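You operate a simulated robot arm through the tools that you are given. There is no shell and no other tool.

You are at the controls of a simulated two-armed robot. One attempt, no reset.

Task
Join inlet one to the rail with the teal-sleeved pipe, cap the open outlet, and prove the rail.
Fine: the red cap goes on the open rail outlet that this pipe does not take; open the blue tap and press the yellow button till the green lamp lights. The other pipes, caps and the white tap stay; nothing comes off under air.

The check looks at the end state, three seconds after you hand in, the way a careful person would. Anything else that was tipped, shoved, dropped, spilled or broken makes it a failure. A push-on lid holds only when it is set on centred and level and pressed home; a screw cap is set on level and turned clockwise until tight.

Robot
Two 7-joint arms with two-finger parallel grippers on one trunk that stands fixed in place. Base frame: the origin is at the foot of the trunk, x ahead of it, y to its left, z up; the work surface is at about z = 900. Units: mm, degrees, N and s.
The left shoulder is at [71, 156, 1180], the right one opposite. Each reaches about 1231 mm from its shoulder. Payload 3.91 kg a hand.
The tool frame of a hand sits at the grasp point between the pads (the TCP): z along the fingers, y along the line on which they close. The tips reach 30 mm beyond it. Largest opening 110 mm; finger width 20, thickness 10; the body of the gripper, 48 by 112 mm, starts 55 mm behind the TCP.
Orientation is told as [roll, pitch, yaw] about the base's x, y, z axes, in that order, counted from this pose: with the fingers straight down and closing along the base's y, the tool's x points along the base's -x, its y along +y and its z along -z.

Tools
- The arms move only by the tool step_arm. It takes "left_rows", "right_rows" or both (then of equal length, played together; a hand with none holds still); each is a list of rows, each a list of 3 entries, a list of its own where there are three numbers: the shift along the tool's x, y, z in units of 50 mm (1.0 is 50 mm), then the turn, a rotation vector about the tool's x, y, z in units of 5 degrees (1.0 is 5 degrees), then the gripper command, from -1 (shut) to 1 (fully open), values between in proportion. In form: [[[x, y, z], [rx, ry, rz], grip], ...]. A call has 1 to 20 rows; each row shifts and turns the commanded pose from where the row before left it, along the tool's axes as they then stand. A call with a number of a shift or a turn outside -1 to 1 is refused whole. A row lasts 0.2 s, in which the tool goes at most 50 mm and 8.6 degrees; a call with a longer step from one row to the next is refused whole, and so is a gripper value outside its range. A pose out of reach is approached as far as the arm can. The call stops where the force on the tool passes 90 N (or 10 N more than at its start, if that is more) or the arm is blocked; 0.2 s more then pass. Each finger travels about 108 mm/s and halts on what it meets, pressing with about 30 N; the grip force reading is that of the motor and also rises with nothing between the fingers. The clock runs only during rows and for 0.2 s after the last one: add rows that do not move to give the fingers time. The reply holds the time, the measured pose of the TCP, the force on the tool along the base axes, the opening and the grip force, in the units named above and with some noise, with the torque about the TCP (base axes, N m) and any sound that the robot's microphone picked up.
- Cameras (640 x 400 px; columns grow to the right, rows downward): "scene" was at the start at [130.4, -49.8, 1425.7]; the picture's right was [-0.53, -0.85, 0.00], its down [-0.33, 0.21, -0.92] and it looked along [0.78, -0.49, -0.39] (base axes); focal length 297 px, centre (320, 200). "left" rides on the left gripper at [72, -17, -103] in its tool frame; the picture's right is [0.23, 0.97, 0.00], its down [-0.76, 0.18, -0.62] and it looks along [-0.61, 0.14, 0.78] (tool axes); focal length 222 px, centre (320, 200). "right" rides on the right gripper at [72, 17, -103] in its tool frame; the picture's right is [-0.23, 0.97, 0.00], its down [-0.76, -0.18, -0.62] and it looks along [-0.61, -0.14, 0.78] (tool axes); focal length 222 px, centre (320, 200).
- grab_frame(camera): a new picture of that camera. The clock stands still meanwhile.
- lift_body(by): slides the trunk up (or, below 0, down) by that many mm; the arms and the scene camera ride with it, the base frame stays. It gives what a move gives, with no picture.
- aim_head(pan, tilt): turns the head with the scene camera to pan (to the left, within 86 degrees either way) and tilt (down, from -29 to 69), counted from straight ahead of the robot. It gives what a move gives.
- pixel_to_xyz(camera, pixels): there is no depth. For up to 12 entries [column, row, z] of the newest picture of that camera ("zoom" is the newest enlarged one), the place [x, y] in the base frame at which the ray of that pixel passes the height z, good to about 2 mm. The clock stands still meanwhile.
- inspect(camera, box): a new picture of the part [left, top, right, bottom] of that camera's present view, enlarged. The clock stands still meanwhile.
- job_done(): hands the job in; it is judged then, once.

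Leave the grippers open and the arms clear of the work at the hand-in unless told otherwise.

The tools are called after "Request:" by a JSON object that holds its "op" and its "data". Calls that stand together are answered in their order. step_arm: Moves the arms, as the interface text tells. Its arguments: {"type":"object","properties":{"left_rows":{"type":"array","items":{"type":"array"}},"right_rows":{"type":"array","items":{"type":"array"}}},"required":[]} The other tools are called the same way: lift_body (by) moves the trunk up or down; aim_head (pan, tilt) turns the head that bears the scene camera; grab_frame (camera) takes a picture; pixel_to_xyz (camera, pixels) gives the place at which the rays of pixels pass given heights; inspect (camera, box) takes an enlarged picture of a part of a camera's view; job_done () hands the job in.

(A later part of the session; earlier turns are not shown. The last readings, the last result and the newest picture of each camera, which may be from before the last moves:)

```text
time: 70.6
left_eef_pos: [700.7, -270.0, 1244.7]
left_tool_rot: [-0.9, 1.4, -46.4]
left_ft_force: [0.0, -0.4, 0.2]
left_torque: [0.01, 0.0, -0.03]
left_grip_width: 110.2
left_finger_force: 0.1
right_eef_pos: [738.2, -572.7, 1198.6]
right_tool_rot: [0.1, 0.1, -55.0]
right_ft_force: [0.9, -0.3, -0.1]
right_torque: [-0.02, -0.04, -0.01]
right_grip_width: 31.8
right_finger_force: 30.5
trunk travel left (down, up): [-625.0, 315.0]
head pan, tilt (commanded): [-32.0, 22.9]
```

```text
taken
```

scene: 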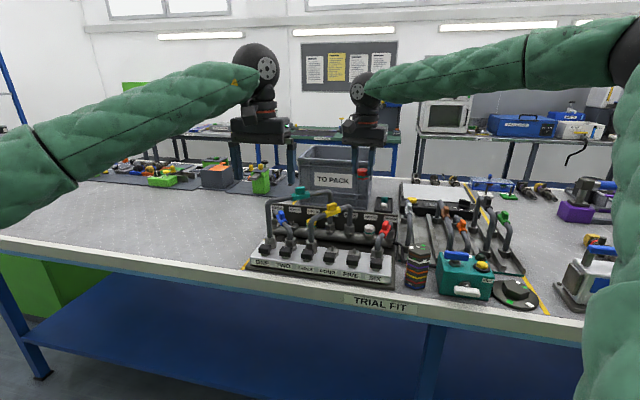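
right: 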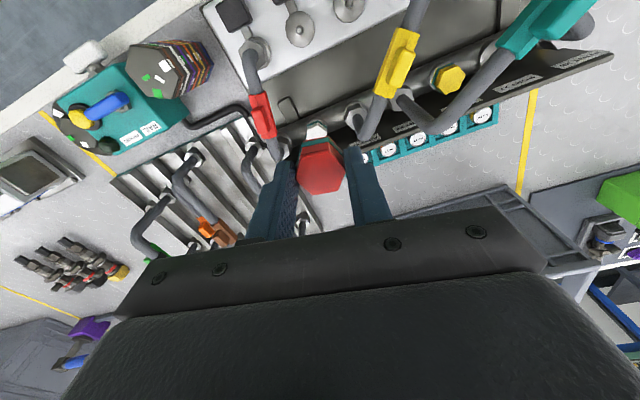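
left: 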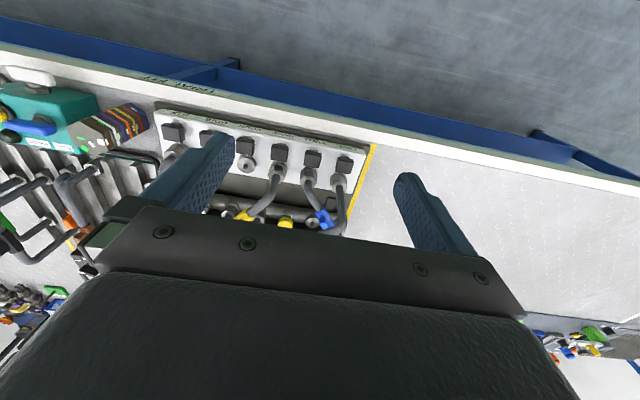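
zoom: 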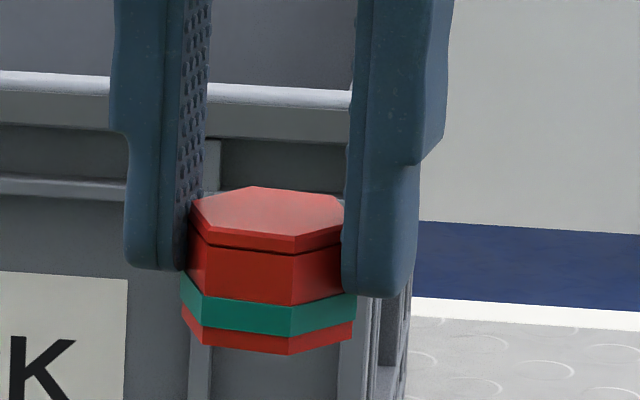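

The cap is held by its upper body with the teal band just below the fingertips. It looks level within about a degree and centred within about 1 mm. I'll carry it smoothly to above port 27 at the same height, slower to avoid slip.

Request:
{"op": "step_arm", "data": {"right_rows": [[[-0.015, 0.3, 0], [0, 0, 0], -1], [[-0.03, 0.6, 0], [0, 0, 0], -1], [[-0.03, 0.6, 0], [0, 0, 0], -1], [[-0.03, 0.6, 0], [0, 0, 0], -1], [[-0.03, 0.6, 0], [0, 0, 0], -1], [[-0.03, 0.6, 0], [0, 0, 0], -1], [[-0.03, 0.6, 0], [0, 0, 0], -1], [[-0.03, 0.6, 0], [0, 0, 0], -1], [[-0.015, 0.224, 0], [0, 0, 0], -1], [[0, 0, 0], [0, 0, 0], -1]]}}

Request:
{"op": "inspect", "data": {"camera": "scene", "box": [250, 130, 350, 240]}}

Request:
{"op": "grab_frame", "data": {"camera": "right"}}

Request:
{"op": "grab_frame", "data": {"camera": "left"}}

```text
time: 72.8
left_eef_pos: [703.4, -268.4, 1243.9]
left_tool_rot: [-0.9, 1.5, -46.4]
left_ft_force: [0.1, 0.5, 0.5]
left_torque: [0.02, -0.02, 0.0]
left_grip_width: 109.9
left_finger_force: 0.0
right_eef_pos: [940.0, -445.1, 1198.6]
right_tool_rot: [-0.1, 0.0, -55.1]
right_ft_force: [-0.4, -0.1, -0.9]
right_torque: [0.0, 0.04, -0.01]
right_grip_width: 32.3
right_finger_force: 30.5
trunk travel left (down, up): [-625.0, 315.0]
head pan, tilt (commanded): [-32.0, 22.9]
```

```text
3.64 times, centred on (300, 185) of scene
```

zoom: 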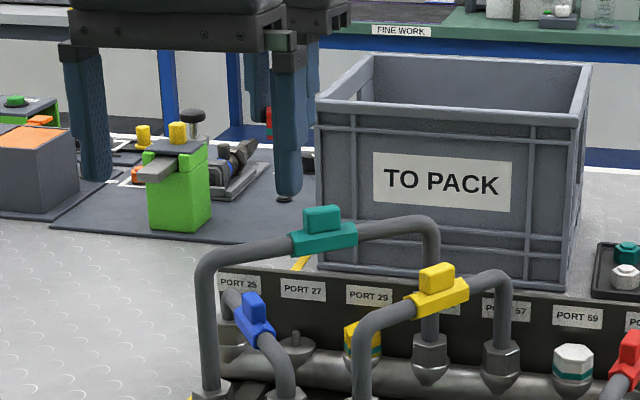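

```text
taken
```

right: 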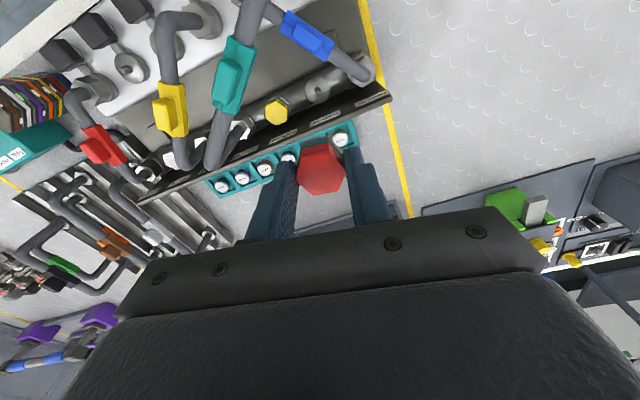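

```text
taken
```

left: 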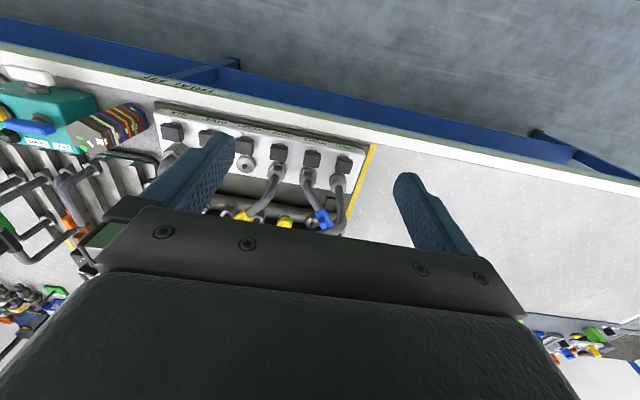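

The cap is above port 27, with the pin at about (318,88) in the right view against an expected (320,92). The left hand hides the cap from the scene camera at this height but will not lower down. I'll lower 100 mm and look.

Request:
{"op": "step_arm", "data": {"right_rows": [[[0, 0, 0.4], [0, 0, 0], -1], [[0, 0, 0.6], [0, 0, 0], -1], [[0, 0, 0.6], [0, 0, 0], -1], [[0, 0, 0.4], [0, 0, 0], -1], [[0, 0, 0], [0, 0, 0], -1]]}}

Request:
{"op": "inspect", "data": {"camera": "scene", "box": [250, 150, 350, 240]}}

Request:
{"op": "inspect", "data": {"camera": "right", "box": [200, 40, 440, 220]}}

```text
time: 74.0
left_eef_pos: [701.1, -267.5, 1244.6]
left_tool_rot: [-0.8, 1.4, -46.5]
left_ft_force: [0.2, -0.3, -0.1]
left_torque: [0.01, 0.0, -0.02]
left_grip_width: 109.8
left_finger_force: 0.0
right_eef_pos: [939.9, -446.4, 1097.5]
right_tool_rot: [0.0, 0.1, -54.9]
right_ft_force: [0.2, 0.7, -0.5]
right_torque: [-0.02, 0.0, -0.02]
right_grip_width: 32.0
right_finger_force: 30.0
trunk travel left (down, up): [-625.0, 315.0]
head pan, tilt (commanded): [-32.0, 22.9]
```

```text
4.44 times, centred on (300, 195) of scene
```

zoom: 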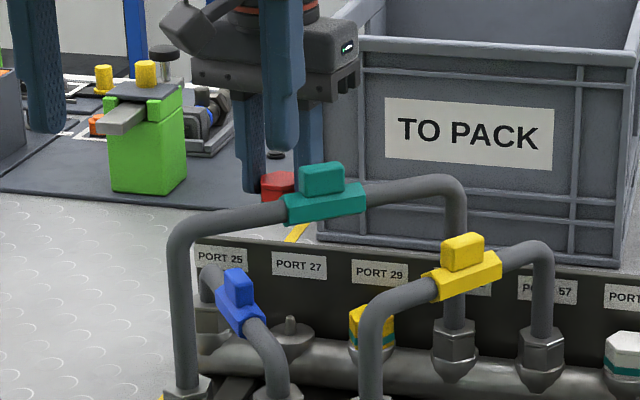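

```text
2.22 times, centred on (320, 130) of right
```

zoom: 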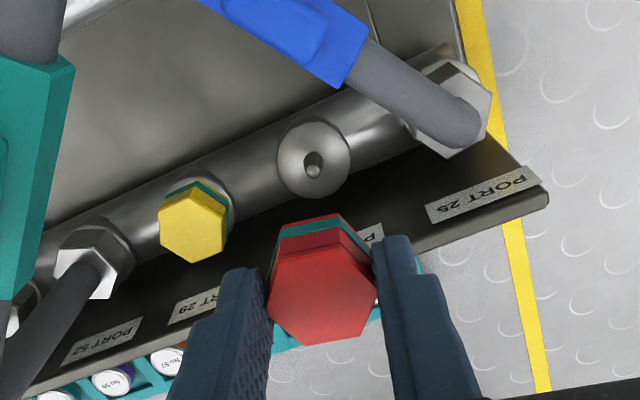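

In the right view the pin is at (316.9,113.3) against (320,116) expected, so the cap should shift about 2–2.6 mm in tool +x and -y. I'll correct by 2 mm each and lower 32 mm, then compare again.

Request:
{"op": "step_arm", "data": {"right_rows": [[[0.04, -0.04, 0], [0, 0, 0], -1], [[0, 0, 0.32], [0, 0, 0], -1], [[0, 0, 0.32], [0, 0, 0], -1], [[0, 0, 0], [0, 0, 0], -1], [[0, 0, 0], [0, 0, 0], -1]]}}

Request:
{"op": "inspect", "data": {"camera": "right", "box": [260, 80, 380, 180]}}

Request:
{"op": "inspect", "data": {"camera": "scene", "box": [275, 190, 315, 235]}}

```text
time: 75.2
left_eef_pos: [702.1, -268.7, 1244.1]
left_tool_rot: [-0.9, 1.5, -46.4]
left_ft_force: [0.3, 0.0, 0.8]
left_torque: [-0.02, -0.01, -0.03]
left_grip_width: 109.9
left_finger_force: 0.1
right_eef_pos: [937.2, -445.7, 1064.1]
right_tool_rot: [0.0, 0.1, -55.1]
right_ft_force: [0.4, 0.0, 0.8]
right_torque: [0.02, 0.0, 0.02]
right_grip_width: 32.0
right_finger_force: 30.5
trunk travel left (down, up): [-625.0, 315.0]
head pan, tilt (commanded): [-32.0, 22.9]
```

```text
4.00 times, centred on (320, 130) of right
```

zoom: 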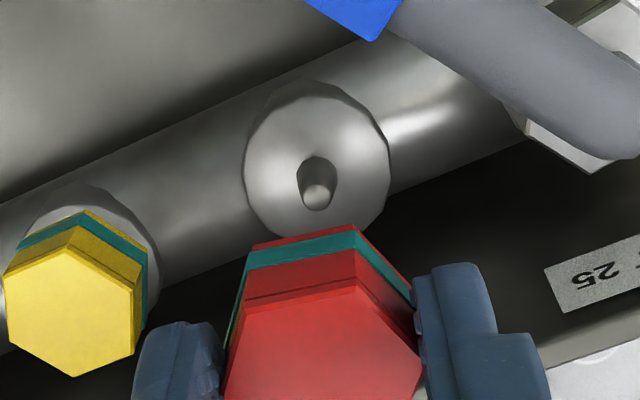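

```text
8.89 times, centred on (295, 212) of scene
```

zoom: 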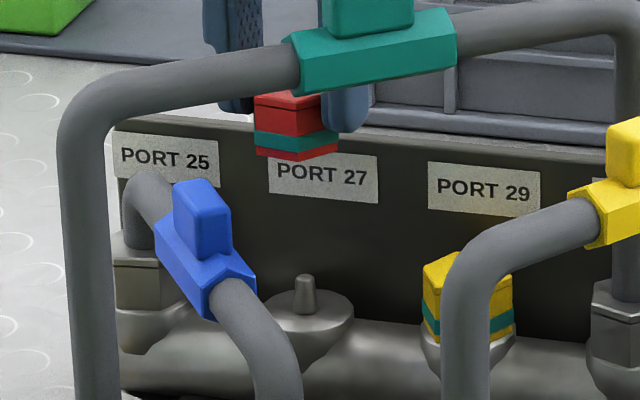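

The pin is now on the hand's axis in the right view (319.5,128.8 vs 320,128.5). In the scene view the cap is about 1.3 mm left of the pin. I'll shift a little over 1 mm for that and lower 30 mm.

Request:
{"op": "step_arm", "data": {"right_rows": [[[-0.006, -0.022, 0], [0, 0, 0], -1], [[0, 0, 0.2], [0, 0, 0], -1], [[0, 0, 0.2], [0, 0, 0], -1], [[0, 0, 0.2], [0, 0, 0], -1], [[0, 0, 0], [0, 0, 0], -1]]}}

Request:
{"op": "inspect", "data": {"camera": "scene", "box": [275, 190, 315, 235]}}

Request:
{"op": "inspect", "data": {"camera": "right", "box": [260, 80, 380, 180]}}

Request:
{"op": "inspect", "data": {"camera": "left", "box": [280, 190, 344, 232]}}

```text
time: 76.4
left_eef_pos: [701.7, -267.6, 1244.6]
left_tool_rot: [-0.9, 1.4, -46.4]
left_ft_force: [-0.4, -0.5, 1.0]
left_torque: [0.0, 0.01, -0.03]
left_grip_width: 110.0
left_finger_force: 0.0
right_eef_pos: [936.8, -447.9, 1036.6]
right_tool_rot: [-0.1, 0.1, -55.0]
right_ft_force: [0.3, 0.3, 0.0]
right_torque: [-0.02, 0.03, -0.01]
right_grip_width: 32.1
right_finger_force: 29.9
trunk travel left (down, up): [-625.0, 315.0]
head pan, tilt (commanded): [-32.0, 22.9]
```

```text
8.89 times, centred on (295, 212) of scene
```

zoom: 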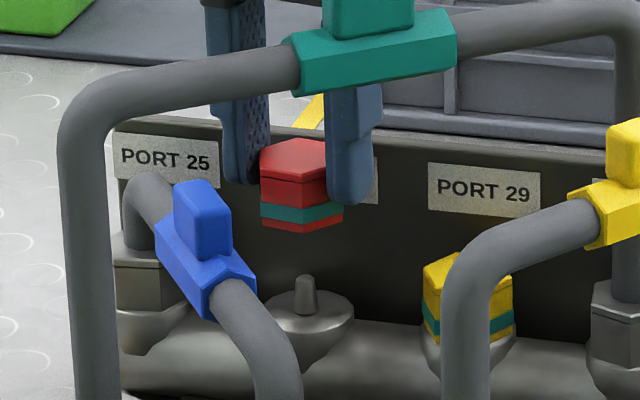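

```text
4.00 times, centred on (320, 130) of right
```

zoom: 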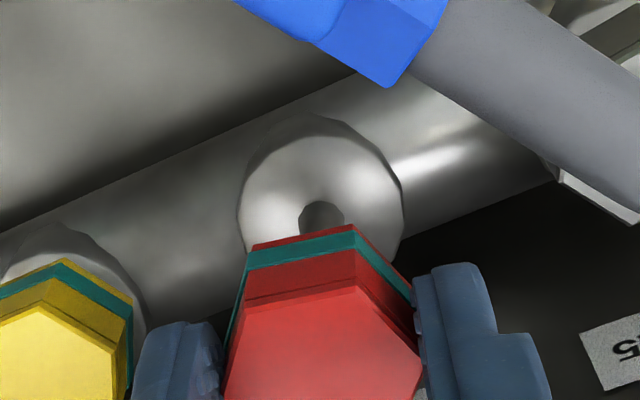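

```text
9.52 times, centred on (312, 211) of left
```

zoom: 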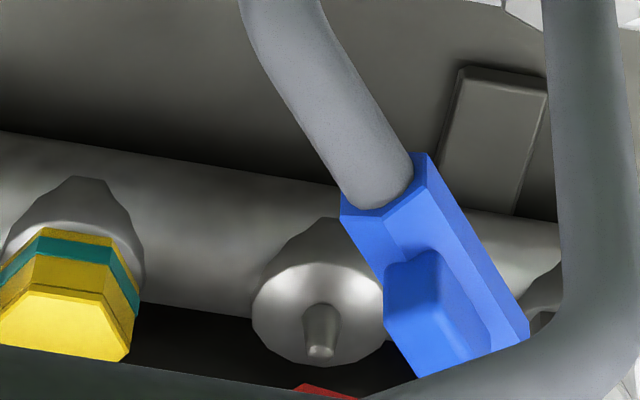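

Sideways the cap centre (302→304.6 with perspective lean) matches the pin (306), and the fore-aft error looks under 1–2 mm. I'll lower 18 mm more to just above the pin tip.

Request:
{"op": "step_arm", "data": {"right_rows": [[[0, 0, 0.18], [0, 0, 0], -1], [[0, 0, 0.18], [0, 0, 0], -1], [[0, 0, 0], [0, 0, 0], -1]]}}

Request:
{"op": "inspect", "data": {"camera": "scene", "box": [282, 200, 310, 230]}}

Request:
{"op": "inspect", "data": {"camera": "left", "box": [292, 205, 332, 232]}}

Request:
{"op": "inspect", "data": {"camera": "scene", "box": [260, 165, 340, 225]}}

```text
time: 77.2
left_eef_pos: [701.2, -268.0, 1245.2]
left_tool_rot: [-1.0, 1.5, -46.5]
left_ft_force: [0.5, -0.7, -1.0]
left_torque: [-0.02, -0.01, 0.0]
left_grip_width: 110.0
left_finger_force: 0.1
right_eef_pos: [936.8, -447.2, 1018.9]
right_tool_rot: [0.0, 0.0, -55.1]
right_ft_force: [0.0, 0.5, -0.1]
right_torque: [0.0, -0.01, -0.01]
right_grip_width: 32.1
right_finger_force: 30.0
trunk travel left (down, up): [-625.0, 315.0]
head pan, tilt (commanded): [-32.0, 22.9]
```

```text
13.33 times, centred on (296, 215) of scene
```

zoom: 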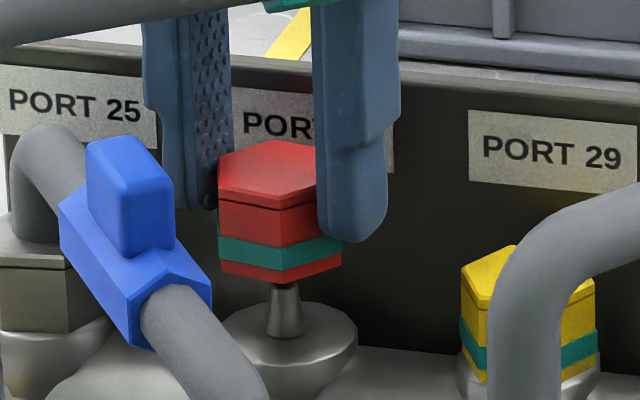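

```text
14.81 times, centred on (312, 218) of left
```

zoom: 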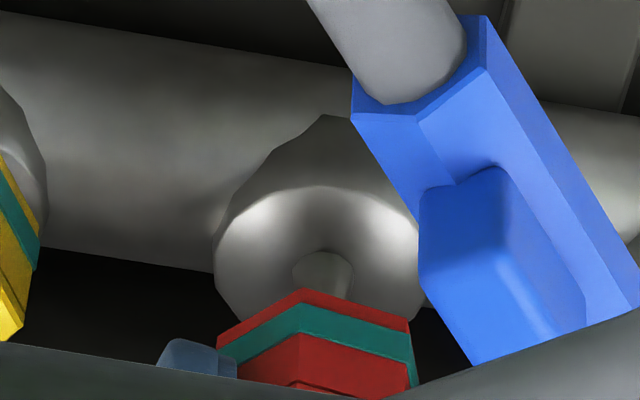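

```text
6.67 times, centred on (300, 195) of scene
```

zoom: 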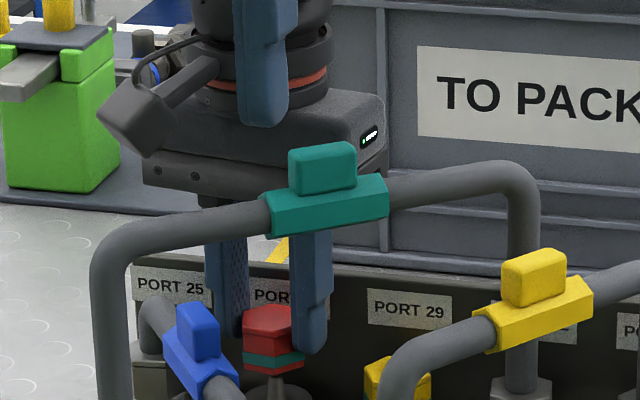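

The cap bottom is right above the pin tip. Combining both views, the cap is about 2 mm too near the camera, so I'll shift 1.8 mm away and lower 6 mm in small rows, watching the forces.

Request:
{"op": "step_arm", "data": {"right_rows": [[[-0.031, 0.017, 0], [0, 0, 0], -1], [[0, 0, 0.04], [0, 0, 0], -1], [[0, 0, 0.04], [0, 0, 0], -1], [[0, 0, 0.04], [0, 0, 0], -1], [[0, 0, 0], [0, 0, 0], -1]]}}

Request:
{"op": "inspect", "data": {"camera": "scene", "box": [282, 200, 310, 230]}}

Request:
{"op": "inspect", "data": {"camera": "left", "box": [292, 205, 332, 232]}}

```text
time: 78.4
left_eef_pos: [702.2, -268.0, 1243.4]
left_tool_rot: [-0.9, 1.5, -46.3]
left_ft_force: [0.0, 0.3, 0.0]
left_torque: [0.01, 0.02, -0.02]
left_grip_width: 110.3
left_finger_force: 0.0
right_eef_pos: [939.5, -447.7, 1012.1]
right_tool_rot: [-0.1, 0.0, -55.0]
right_ft_force: [0.0, -0.4, 0.0]
right_torque: [0.0, 0.02, -0.03]
right_grip_width: 32.0
right_finger_force: 29.7
trunk travel left (down, up): [-625.0, 315.0]
head pan, tilt (commanded): [-32.0, 22.9]
```

```text
13.33 times, centred on (296, 215) of scene
```

zoom: 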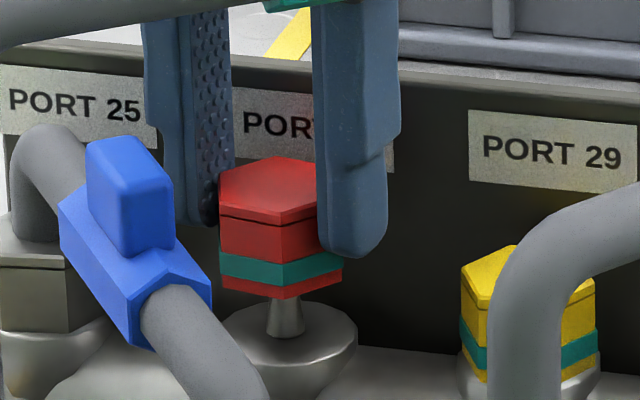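

```text
14.81 times, centred on (312, 218) of left
```

zoom: 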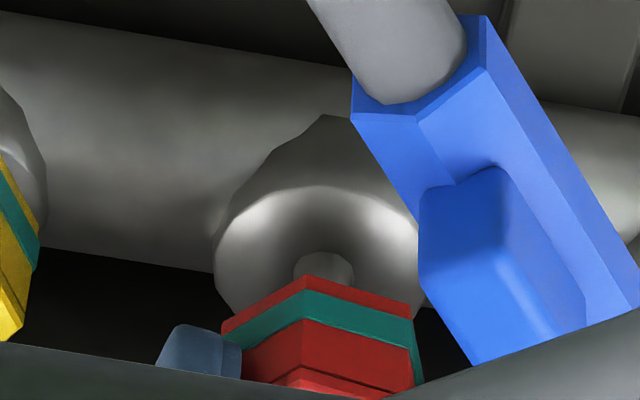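

No contact yet. I'll lower 5 mm more so that the pin tip enters the cap.

Request:
{"op": "step_arm", "data": {"right_rows": [[[0, 0, 0.03], [0, 0, 0], -1], [[0, 0, 0.03], [0, 0, 0], -1], [[0, 0, 0.04], [0, 0, 0], -1], [[0, 0, 0], [0, 0, 0], -1]]}}

Request:
{"op": "inspect", "data": {"camera": "scene", "box": [282, 200, 310, 230]}}

Request:
{"op": "inspect", "data": {"camera": "left", "box": [292, 205, 332, 232]}}

```text
time: 79.4
left_eef_pos: [702.5, -268.2, 1243.7]
left_tool_rot: [-0.9, 1.5, -46.4]
left_ft_force: [0.4, -0.8, 0.4]
left_torque: [-0.01, 0.03, 0.0]
left_grip_width: 110.1
left_finger_force: 0.2
right_eef_pos: [938.6, -447.1, 1007.6]
right_tool_rot: [0.0, 0.0, -55.1]
right_ft_force: [0.5, 0.5, -0.1]
right_torque: [-0.02, -0.02, 0.0]
right_grip_width: 32.0
right_finger_force: 30.2
trunk travel left (down, up): [-625.0, 315.0]
head pan, tilt (commanded): [-32.0, 22.9]
```

```text
13.33 times, centred on (296, 215) of scene
```

zoom: 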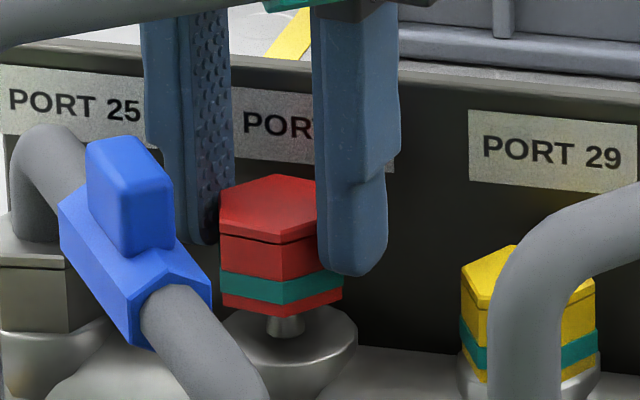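

```text
14.81 times, centred on (312, 218) of left
```

zoom: 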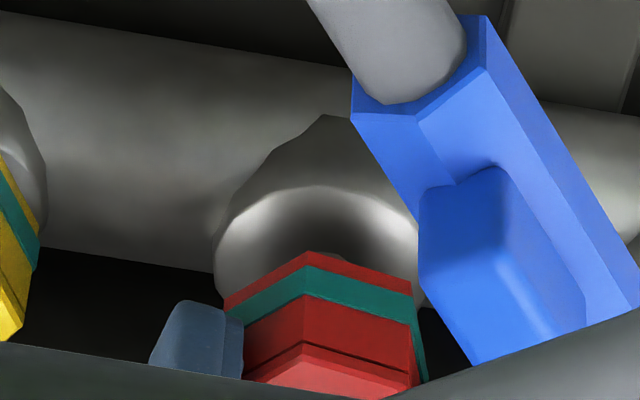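

Still free. I'll continue 4 mm in 1 mm rows and watch the force.

Request:
{"op": "step_arm", "data": {"right_rows": [[[0, 0, 0.02], [0, 0, 0], -1], [[0, 0, 0.02], [0, 0, 0], -1], [[0, 0, 0.02], [0, 0, 0], -1], [[0, 0, 0.02], [0, 0, 0], -1], [[0, 0, 0], [0, 0, 0], -1]]}}

Request:
{"op": "inspect", "data": {"camera": "scene", "box": [282, 200, 310, 230]}}

Request:
{"op": "inspect", "data": {"camera": "left", "box": [292, 205, 332, 232]}}

```text
time: 80.6
left_eef_pos: [702.0, -268.7, 1245.2]
left_tool_rot: [-0.9, 1.5, -46.4]
left_ft_force: [0.0, 0.5, 0.2]
left_torque: [-0.01, -0.03, -0.01]
left_grip_width: 109.8
left_finger_force: 0.1
right_eef_pos: [939.0, -448.1, 1002.6]
right_tool_rot: [0.0, 0.0, -54.9]
right_ft_force: [-0.7, -0.3, -0.3]
right_torque: [0.02, 0.01, -0.03]
right_grip_width: 32.2
right_finger_force: 29.9
trunk travel left (down, up): [-625.0, 315.0]
head pan, tilt (commanded): [-32.0, 22.9]
```

```text
13.33 times, centred on (296, 215) of scene
```

zoom: 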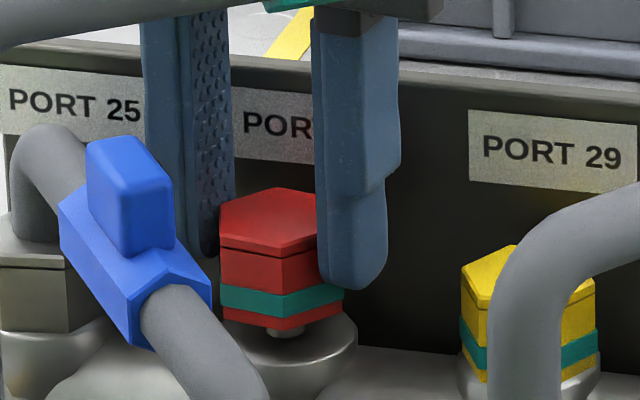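

```text
14.81 times, centred on (312, 218) of left
```

zoom: 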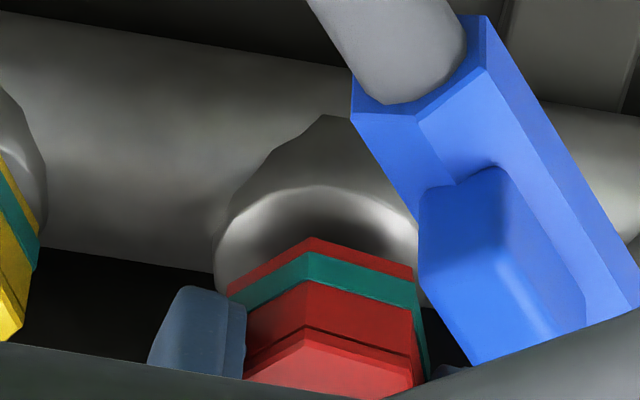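

The pin is entering without force. I'll lower in 1 mm rows up to 7 mm more, to contact.

Request:
{"op": "step_arm", "data": {"right_rows": [[[0, 0, 0.02], [0, 0, 0], -1], [[0, 0, 0.02], [0, 0, 0], -1], [[0, 0, 0.02], [0, 0, 0], -1], [[0, 0, 0.02], [0, 0, 0], -1], [[0, 0, 0.02], [0, 0, 0], -1], [[0, 0, 0], [0, 0, 0], -1]]}}

Request:
{"op": "inspect", "data": {"camera": "scene", "box": [282, 200, 310, 230]}}

Request:
{"op": "inspect", "data": {"camera": "left", "box": [292, 205, 332, 232]}}

```text
time: 82.0
left_eef_pos: [702.4, -268.1, 1245.0]
left_tool_rot: [-1.0, 1.6, -46.4]
left_ft_force: [-0.1, 0.5, 1.1]
left_torque: [0.0, 0.0, -0.03]
left_grip_width: 109.9
left_finger_force: 0.1
right_eef_pos: [938.4, -448.8, 997.9]
right_tool_rot: [0.0, 0.1, -55.0]
right_ft_force: [0.2, 0.4, -0.6]
right_torque: [0.01, 0.01, 0.0]
right_grip_width: 32.0
right_finger_force: 30.0
trunk travel left (down, up): [-625.0, 315.0]
head pan, tilt (commanded): [-32.0, 22.9]
```

```text
13.33 times, centred on (296, 215) of scene
```

zoom: 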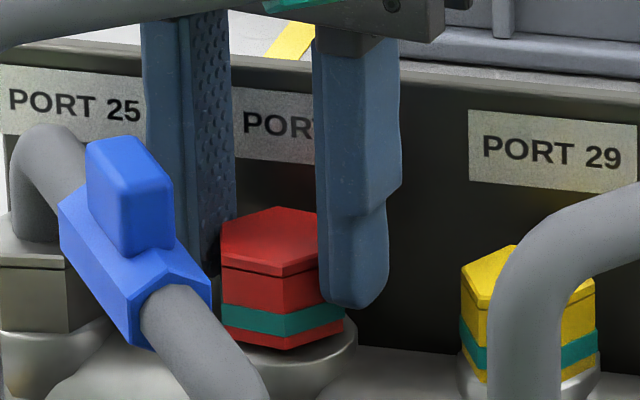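

```text
14.81 times, centred on (312, 218) of left
```

zoom: 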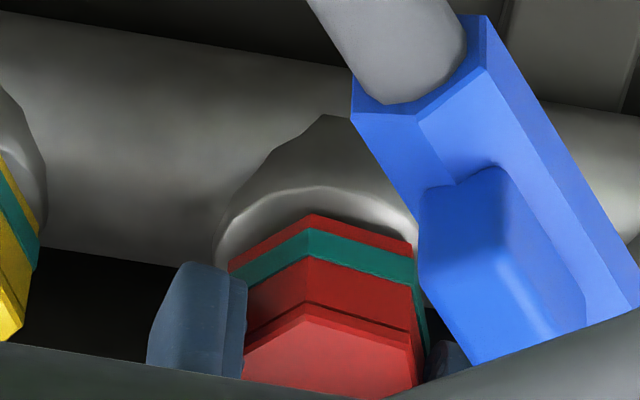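

No force yet, with a small gap above the seat. I'll continue 4 mm in 1 mm rows.

Request:
{"op": "step_arm", "data": {"right_rows": [[[0, 0, 0.02], [0, 0, 0], -1], [[0, 0, 0.02], [0, 0, 0], -1], [[0, 0, 0.02], [0, 0, 0], -1], [[0, 0, 0.02], [0, 0, 0], -1], [[0, 0, 0], [0, 0, 0], -1]]}}

Request:
{"op": "inspect", "data": {"camera": "scene", "box": [282, 200, 310, 230]}}

Request:
{"op": "inspect", "data": {"camera": "left", "box": [292, 205, 332, 232]}}

```text
time: 83.2
left_eef_pos: [701.5, -268.1, 1245.4]
left_tool_rot: [-0.9, 1.4, -46.4]
left_ft_force: [0.5, 0.4, 0.4]
left_torque: [-0.01, -0.01, 0.01]
left_grip_width: 109.9
left_finger_force: 0.1
right_eef_pos: [937.0, -447.6, 995.5]
right_tool_rot: [-0.1, 0.0, -54.9]
right_ft_force: [2.4, -0.9, 6.1]
right_torque: [-0.02, -0.05, -0.02]
right_grip_width: 32.0
right_finger_force: 29.8
trunk travel left (down, up): [-625.0, 315.0]
head pan, tilt (commanded): [-32.0, 22.9]
```

```text
13.33 times, centred on (296, 215) of scene
```

zoom: 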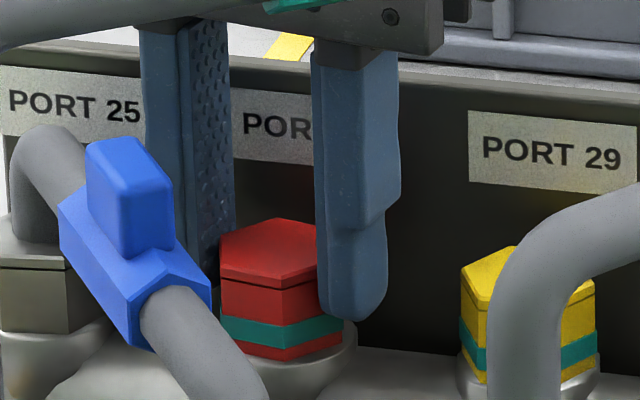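

```text
14.81 times, centred on (312, 218) of left
```

zoom: 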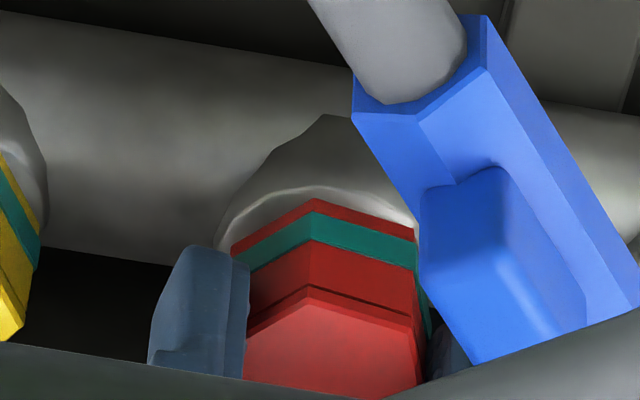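

Contact at TCP z 995.5 with 6 N, and the cap sits on the dome. I'll press 3 mm further to push it home.

Request:
{"op": "step_arm", "data": {"right_rows": [[[0, 0, 0.02], [0, 0, 0], -1], [[0, 0, 0.02], [0, 0, 0], -1], [[0, 0, 0.02], [0, 0, 0], -1], [[0, 0, 0], [0, 0, 0], -1]]}}

Request:
{"op": "inspect", "data": {"camera": "scene", "box": [282, 200, 310, 230]}}

```text
time: 84.2
left_eef_pos: [701.0, -268.0, 1246.2]
left_tool_rot: [-0.9, 1.5, -46.4]
left_ft_force: [0.0, -0.2, -0.1]
left_torque: [0.02, -0.01, 0.03]
left_grip_width: 109.8
left_finger_force: 0.0
right_eef_pos: [936.5, -447.9, 993.5]
right_tool_rot: [0.1, -0.1, -55.1]
right_ft_force: [4.5, -1.3, 21.4]
right_torque: [-0.08, -0.13, 0.02]
right_grip_width: 32.4
right_finger_force: 29.4
trunk travel left (down, up): [-625.0, 315.0]
head pan, tilt (commanded): [-32.0, 22.9]
```

```text
13.33 times, centred on (296, 215) of scene
```

zoom: 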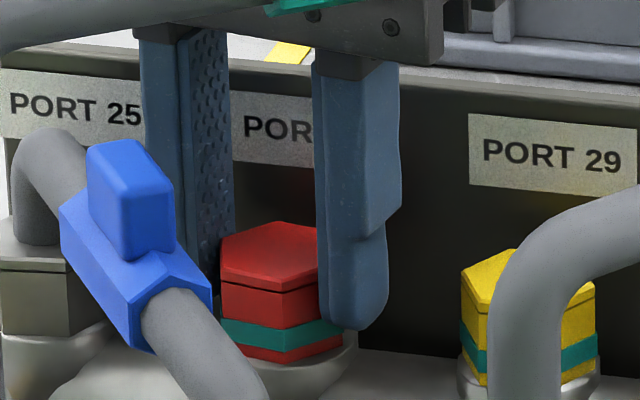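

It holds 21 N and is level with the yellow cap next to it. I'll ease off, open the fingers slightly to 44 mm and rise a little to check how it sits before a final push from the top.

Request:
{"op": "step_arm", "data": {"right_rows": [[[0, 0, 0.02], [0, 0, 0], -1], [[0, 0, 0.02], [0, 0, 0], -1], [[0, 0, -0.04], [0, 0, 0], -1], [[0, 0, -0.04], [0, 0, 0], -1], [[0, 0, 0], [0, 0, 0], -0.2], [[0, 0, 0], [0, 0, 0], -0.2], [[0, 0, 0], [0, 0, 0], -0.2]]}}

Request:
{"op": "inspect", "data": {"camera": "scene", "box": [282, 200, 310, 230]}}

Request:
{"op": "inspect", "data": {"camera": "left", "box": [292, 205, 332, 232]}}

```text
time: 85.8
left_eef_pos: [702.0, -268.7, 1245.8]
left_tool_rot: [-0.8, 1.5, -46.3]
left_ft_force: [0.4, 0.1, -0.3]
left_torque: [0.02, 0.04, -0.05]
left_grip_width: 109.8
left_finger_force: 0.0
right_eef_pos: [937.2, -448.0, 993.3]
right_tool_rot: [0.0, 0.0, -55.0]
right_ft_force: [-0.3, 1.0, 0.5]
right_torque: [-0.01, 0.01, -0.03]
right_grip_width: 44.0
right_finger_force: 0.2
trunk travel left (down, up): [-625.0, 315.0]
head pan, tilt (commanded): [-32.0, 22.9]
```

```text
13.33 times, centred on (296, 215) of scene
```

zoom: 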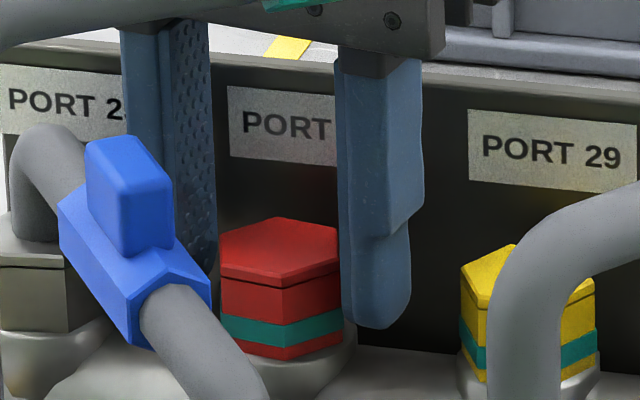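

```text
14.81 times, centred on (312, 218) of left
```

zoom: 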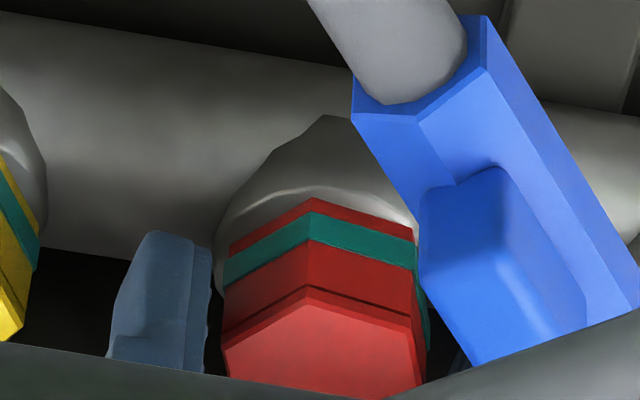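

The cap stays on by itself, level. I'll raise 45 mm, close the fingers over it and press on the middle of its top.

Request:
{"op": "step_arm", "data": {"right_rows": [[[0, 0, -0.3], [0, 0, 0], -0.2], [[0, 0, -0.3], [0, 0, 0], -0.2], [[0, 0, -0.3], [0, 0, 0], -0.2], [[0, 0, 0], [0, 0, 0], -1], [[0, 0, 0], [0, 0, 0], -1], [[0, 0, 0], [0, 0, 0], -1]]}}

Request:
{"op": "inspect", "data": {"camera": "scene", "box": [275, 190, 315, 230]}}

Request:
{"op": "inspect", "data": {"camera": "right", "box": [260, 80, 380, 200]}}

```text
time: 87.2
left_eef_pos: [702.3, -268.4, 1245.1]
left_tool_rot: [-0.9, 1.5, -46.5]
left_ft_force: [-0.1, 0.0, 0.1]
left_torque: [0.01, 0.01, -0.01]
left_grip_width: 109.9
left_finger_force: 0.0
right_eef_pos: [939.0, -448.8, 1038.8]
right_tool_rot: [0.0, 0.1, -55.0]
right_ft_force: [-0.1, -0.4, 0.6]
right_torque: [0.01, 0.0, 0.02]
right_grip_width: 0.0
right_finger_force: 30.2
trunk travel left (down, up): [-625.0, 315.0]
head pan, tilt (commanded): [-32.0, 22.9]
```

```text
10.00 times, centred on (295, 210) of scene
```

zoom: 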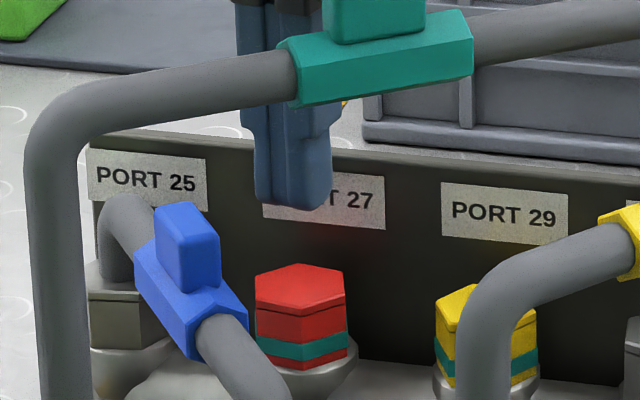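

```text
3.33 times, centred on (320, 140) of right
```

zoom: 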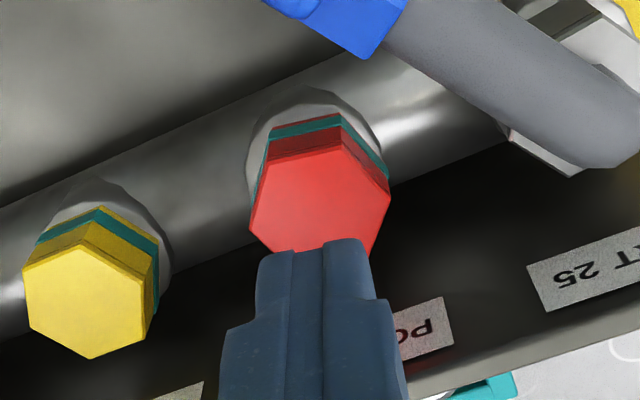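

The red cap sits level in the seat like its yellow neighbour. Its centre is about 3.5 mm to the tool +x side, so I'll shift that and lower the closed fingertips onto its top.

Request:
{"op": "step_arm", "data": {"right_rows": [[[0.07, 0, 0], [0, 0, 0], -1], [[0, 0, 0.25], [0, 0, 0], -1], [[0, 0, 0.2], [0, 0, 0], -1], [[0, 0, 0], [0, 0, 0], -1]]}}

Request:
{"op": "inspect", "data": {"camera": "scene", "box": [275, 190, 315, 230]}}

Request:
{"op": "inspect", "data": {"camera": "right", "box": [260, 80, 380, 200]}}

```text
time: 88.2
left_eef_pos: [702.4, -268.7, 1244.6]
left_tool_rot: [-0.9, 1.5, -46.4]
left_ft_force: [0.0, 0.0, -0.6]
left_torque: [0.0, -0.02, -0.01]
left_grip_width: 109.9
left_finger_force: 0.0
right_eef_pos: [936.0, -444.8, 1016.6]
right_tool_rot: [0.0, 0.0, -55.0]
right_ft_force: [-0.4, 0.1, -0.5]
right_torque: [-0.03, 0.0, -0.01]
right_grip_width: 0.1
right_finger_force: 30.5
trunk travel left (down, up): [-625.0, 315.0]
head pan, tilt (commanded): [-32.0, 22.9]
```

```text
10.00 times, centred on (295, 210) of scene
```

zoom: 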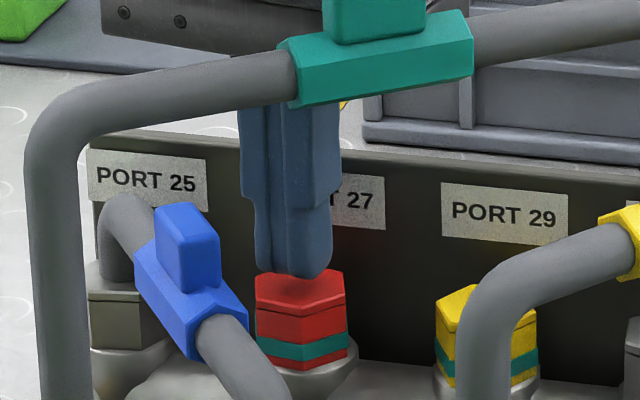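

```text
3.33 times, centred on (320, 140) of right
```

zoom: 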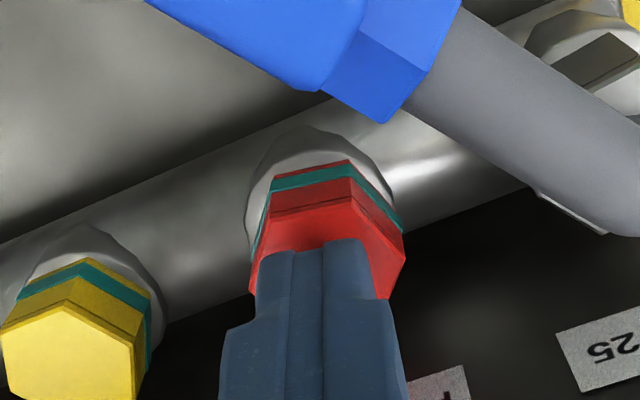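

The fingertips are just above the cap's middle. I'll lower to contact and press in small rows.

Request:
{"op": "step_arm", "data": {"right_rows": [[[0, -0.02, 0.08], [0, 0, 0], -1], [[0, 0, 0.04], [0, 0, 0], -1], [[0, 0, 0.04], [0, 0, 0], -1], [[0, 0, 0], [0, 0, 0], -1]]}}

```text
time: 89.2
left_eef_pos: [701.2, -267.2, 1244.9]
left_tool_rot: [-0.9, 1.5, -46.4]
left_ft_force: [-0.3, 0.0, 1.2]
left_torque: [0.02, -0.02, 0.0]
left_grip_width: 110.0
left_finger_force: 0.1
right_eef_pos: [936.4, -444.9, 1008.7]
right_tool_rot: [0.1, 0.0, -55.0]
right_ft_force: [1.0, -1.5, 7.1]
right_torque: [-0.08, -0.05, 0.0]
right_grip_width: 0.1
right_finger_force: 29.9
trunk travel left (down, up): [-625.0, 315.0]
head pan, tilt (commanded): [-32.0, 22.9]
```

Contact on the cap top with 7 N at z 1008.7. I'll press harder now.

Request:
{"op": "step_arm", "data": {"right_rows": [[[0, 0, 0.04], [0, 0, 0], -1], [[0, 0, 0.04], [0, 0, 0], -1], [[0, 0, 0.03], [0, 0, 0], -1], [[0, 0, 0], [0, 0, 0], -1]]}}

```text
time: 90.2
left_eef_pos: [700.0, -266.7, 1246.3]
left_tool_rot: [-0.9, 1.3, -46.4]
left_ft_force: [-0.1, 0.4, 0.4]
left_torque: [0.02, -0.02, 0.0]
left_grip_width: 110.1
left_finger_force: 0.1
right_eef_pos: [935.4, -444.9, 1007.7]
right_tool_rot: [0.4, -0.3, -55.0]
right_ft_force: [13.1, -7.6, 43.5]
right_torque: [-0.36, -0.49, -0.01]
right_grip_width: 0.3
right_finger_force: 30.5
trunk travel left (down, up): [-625.0, 315.0]
head pan, tilt (commanded): [-32.0, 22.9]
```

43 N with only about 1 mm of movement. I'll press one more 2 mm and then lift straight off.

Request:
{"op": "step_arm", "data": {"right_rows": [[[0, 0, 0.04], [0, 0, 0], -1], [[0, 0, 0], [0, 0, 0], -1]]}}

Request:
{"op": "step_arm", "data": {"right_rows": [[[0, 0, -0.08], [0, 0, 0], -1], [[0, 0, -0.12], [0, 0, 0], -1], [[0, 0, -0.4], [0, 0, 0], -1], [[0, 0, -0.8], [0, 0, 0], -1], [[0, 0, -0.8], [0, 0, 0], -1], [[0, 0, -0.8], [0, 0, 0], -1], [[0, 0, 0], [0, 0, 0], -1]]}}

Request:
{"op": "inspect", "data": {"camera": "scene", "box": [275, 190, 335, 235]}}

Request:
{"op": "inspect", "data": {"camera": "right", "box": [240, 50, 400, 170]}}

Request:
{"op": "inspect", "data": {"camera": "left", "box": [272, 185, 352, 232]}}

```text
time: 90.8
left_eef_pos: [698.7, -265.9, 1248.2]
left_tool_rot: [-0.9, 1.3, -46.3]
left_ft_force: [-0.4, 0.1, 0.1]
left_torque: [-0.01, 0.0, -0.01]
left_grip_width: 110.0
left_finger_force: 0.1
right_eef_pos: [934.6, -443.4, 1007.6]
right_tool_rot: [0.3, -0.2, -55.1]
right_ft_force: [14.2, -10.1, 61.0]
right_torque: [-0.42, -0.51, 0.01]
right_grip_width: 0.0
right_finger_force: 30.3
trunk travel left (down, up): [-625.0, 315.0]
head pan, tilt (commanded): [-32.0, 22.9]
```

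```text
time: 92.4
left_eef_pos: [701.4, -268.4, 1245.3]
left_tool_rot: [-1.0, 1.5, -46.4]
left_ft_force: [-0.2, 0.5, -0.4]
left_torque: [0.0, -0.02, 0.0]
left_grip_width: 110.3
left_finger_force: 0.1
right_eef_pos: [935.2, -445.3, 1148.6]
right_tool_rot: [-0.1, 0.2, -55.1]
right_ft_force: [-0.1, -0.3, 0.9]
right_torque: [0.01, 0.01, -0.01]
right_grip_width: 0.0
right_finger_force: 30.3
trunk travel left (down, up): [-625.0, 315.0]
head pan, tilt (commanded): [-32.0, 22.9]
```

```text
8.89 times, centred on (305, 212) of scene
```

zoom: 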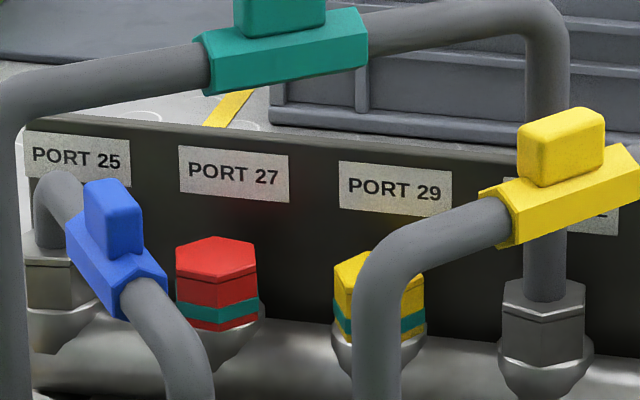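

```text
3.33 times, centred on (320, 110) of right
```

zoom: 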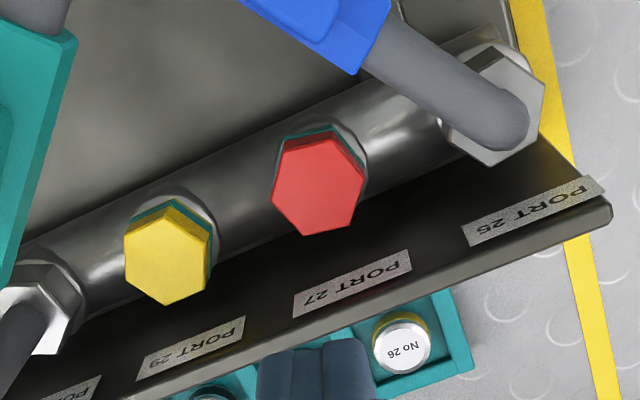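

```text
8.00 times, centred on (312, 208) of left
```

zoom: 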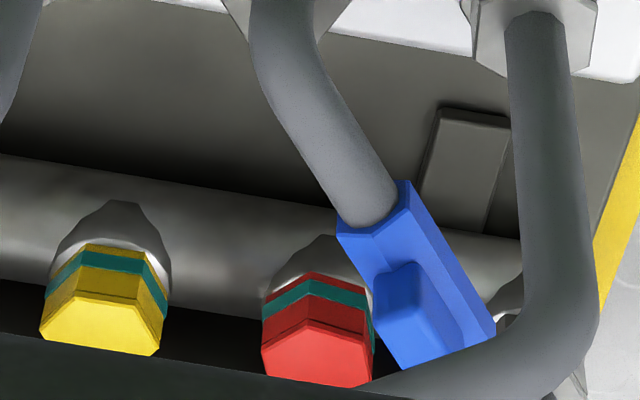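

The red cap is home on port 27, level and at the same height as the yellow one (61 N applied). Now for the blue tap: I'll raise the right hand and travel to above the blue handle at about (484,-680) to look at it closely.

Request:
{"op": "step_arm", "data": {"right_rows": [[[0, 0, -0.9], [0, 0, 0], -1], [[0, 0, -0.9], [0, 0, 0], -1], [[0.121, -0.917, 0], [0, 0, 0], -1], [[0.121, -0.917, 0], [0, 0, 0], -1], [[0.121, -0.917, 0], [0, 0, 0], -1], [[0.121, -0.917, 0], [0, 0, 0], -1], [[0.121, -0.917, 0], [0, 0, 0], -1], [[0.121, -0.917, 0], [0, 0, 0], -1], [[0.121, -0.917, 0], [0, 0, 0], -1], [[0.121, -0.917, 0], [0, 0, 0], -1], [[0.121, -0.917, 0], [0, 0, 0], -1], [[0.121, -0.917, 0], [0, 0, 0], -1], [[0.121, -0.917, 0], [0, 0, 0], -1], [[0, 0, 0.85], [0, 0, 0], -1], [[0, 0, 0.85], [0, 0, 0], -1], [[0, 0, 0], [0, 0, 0], -1]]}}

Request:
{"op": "grab_frame", "data": {"camera": "right"}}

Request:
{"op": "inspect", "data": {"camera": "right", "box": [240, 50, 400, 170]}}

Request:
{"op": "inspect", "data": {"camera": "scene", "box": [430, 235, 500, 305]}}

```text
time: 95.8
left_eef_pos: [700.9, -267.2, 1245.9]
left_tool_rot: [-0.8, 1.4, -46.4]
left_ft_force: [0.9, 0.4, 0.9]
left_torque: [0.01, 0.02, 0.02]
left_grip_width: 110.3
left_finger_force: 0.2
right_eef_pos: [483.1, -680.5, 1155.0]
right_tool_rot: [0.0, -0.1, -55.0]
right_ft_force: [-0.2, -0.1, -0.5]
right_torque: [-0.01, -0.01, 0.0]
right_grip_width: 0.0
right_finger_force: 30.0
trunk travel left (down, up): [-625.0, 315.0]
head pan, tilt (commanded): [-32.0, 22.9]
```

```text
taken
```

right: 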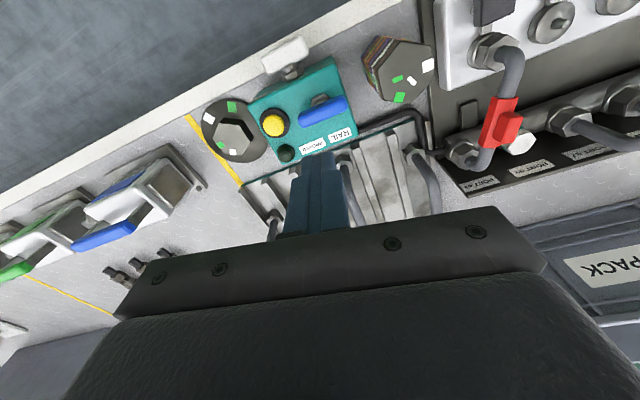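

```text
3.33 times, centred on (320, 110) of right
```

zoom: 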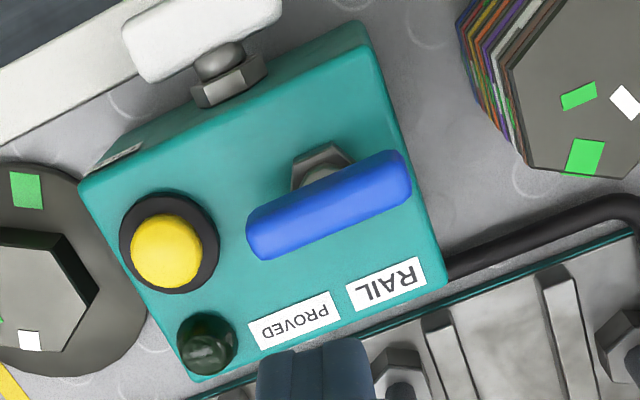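

```text
5.71 times, centred on (465, 270) of scene
```

zoom: 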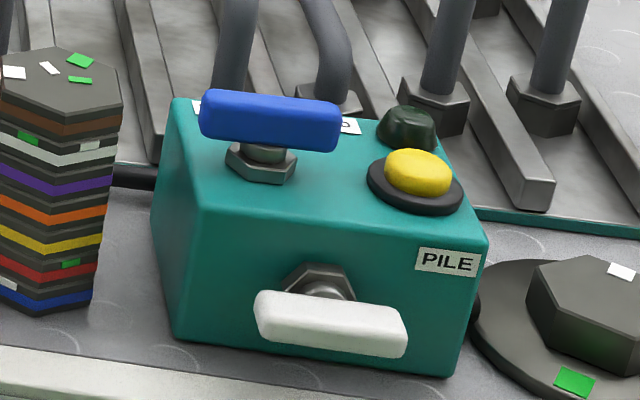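

The blue bar runs from about (252,240) to (408,178) in the zoom over its hex nut at (322,168). I'll get base places for the bar ends, stem nut, button and lamp, from both cameras.

Request:
{"op": "pixel_to_xyz", "data": {"camera": "right", "pixels": [[299.6, 122, 1000], [346.4, 103.4, 1000], [299.6, 122, 980], [346.4, 103.4, 980], [320.6, 100.4, 980], [320.6, 100.4, 990], [270.4, 125, 990], [270.4, 125, 970], [286.1, 152.6, 990], [322.7, 112, 1000], [322.7, 112, 980]]}}

Request:
{"op": "pixel_to_xyz", "data": {"camera": "scene", "pixels": [[445, 254.5, 1000], [467.5, 258.5, 1000], [445, 254.5, 980], [467.5, 258.5, 980], [455, 261, 980], [455, 261, 990], [482.3, 265, 990], [482.3, 265, 970], [457, 255, 1000], [457, 255, 980]]}}

```text
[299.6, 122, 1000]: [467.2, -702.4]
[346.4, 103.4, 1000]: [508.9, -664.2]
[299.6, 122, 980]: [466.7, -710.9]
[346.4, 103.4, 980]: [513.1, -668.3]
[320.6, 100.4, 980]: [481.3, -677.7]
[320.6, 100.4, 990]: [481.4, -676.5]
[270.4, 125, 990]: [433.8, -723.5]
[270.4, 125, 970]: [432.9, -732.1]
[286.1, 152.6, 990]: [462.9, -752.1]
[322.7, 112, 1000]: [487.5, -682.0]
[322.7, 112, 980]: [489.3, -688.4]
```

```text
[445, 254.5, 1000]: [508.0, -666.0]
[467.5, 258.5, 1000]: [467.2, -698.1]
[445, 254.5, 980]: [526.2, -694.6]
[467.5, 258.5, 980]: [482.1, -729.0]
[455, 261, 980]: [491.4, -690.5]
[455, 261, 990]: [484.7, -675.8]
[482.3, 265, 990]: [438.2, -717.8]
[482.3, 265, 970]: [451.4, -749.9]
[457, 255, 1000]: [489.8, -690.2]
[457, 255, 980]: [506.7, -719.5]
```

The bar is centred at about (487.5,-682) at z≈1000, about 58 mm long and lying at about 42°. I'll use the two fingers as a wrench: straddle the bar diagonally with a 46 mm gap at yaw -92, then turn. First I'll turn the hand, centre it, open the gap and descend part way.

Request:
{"op": "step_arm", "data": {"right_rows": [[[0, 0, 0], [0, 0, 1], -0.164], [[0, 0, 0], [0, 0, 1], -0.164], [[0, 0, 0], [0, 0, 1], -0.164], [[0, 0, 0], [0, 0, 1], -0.164], [[0, 0, 0], [0, 0, 1], -0.164], [[0, 0, 0], [0, 0, 1], -0.164], [[0, 0, 0], [0, 0, 1], -0.164], [[0, 0, 0], [0, 0, 0.5], -0.164], [[-0.026, 0.089, 0], [0, 0, 0], -0.164], [[0, 0, 0.8], [0, 0, 0], -0.164], [[0, 0, 0.8], [0, 0, 0], -0.164], [[0, 0, 0], [0, 0, 0], -0.164]]}}

Request:
{"op": "inspect", "data": {"camera": "right", "box": [220, 60, 420, 220]}}

Request:
{"op": "inspect", "data": {"camera": "scene", "box": [425, 215, 505, 285]}}

```text
time: 98.4
left_eef_pos: [700.8, -267.6, 1245.2]
left_tool_rot: [-0.9, 1.4, -46.4]
left_ft_force: [-0.5, 1.0, 0.0]
left_torque: [0.03, 0.01, 0.01]
left_grip_width: 109.8
left_finger_force: 0.0
right_eef_pos: [488.9, -683.8, 1077.1]
right_tool_rot: [0.0, 0.0, -92.4]
right_ft_force: [0.4, 0.6, 0.6]
right_torque: [-0.01, -0.01, 0.0]
right_grip_width: 45.9
right_finger_force: 0.2
trunk travel left (down, up): [-625.0, 315.0]
head pan, tilt (commanded): [-32.0, 22.9]
```

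```text
2.50 times, centred on (320, 140) of right
```

zoom: 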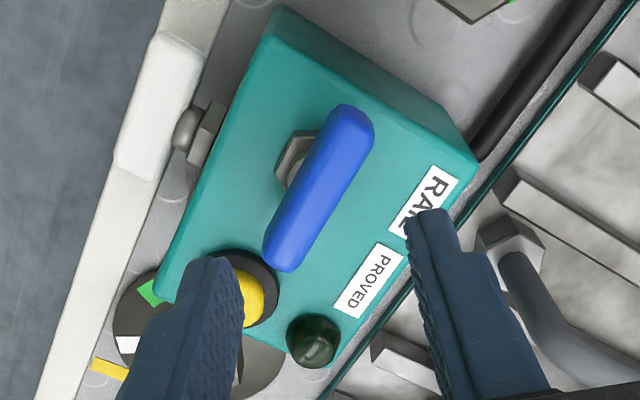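

```text
5.71 times, centred on (465, 250) of scene
```

zoom: 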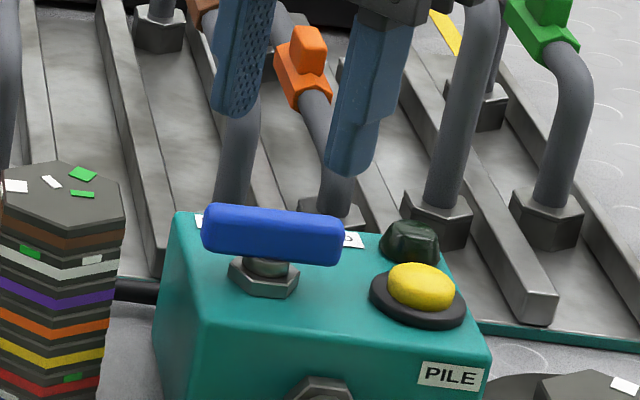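

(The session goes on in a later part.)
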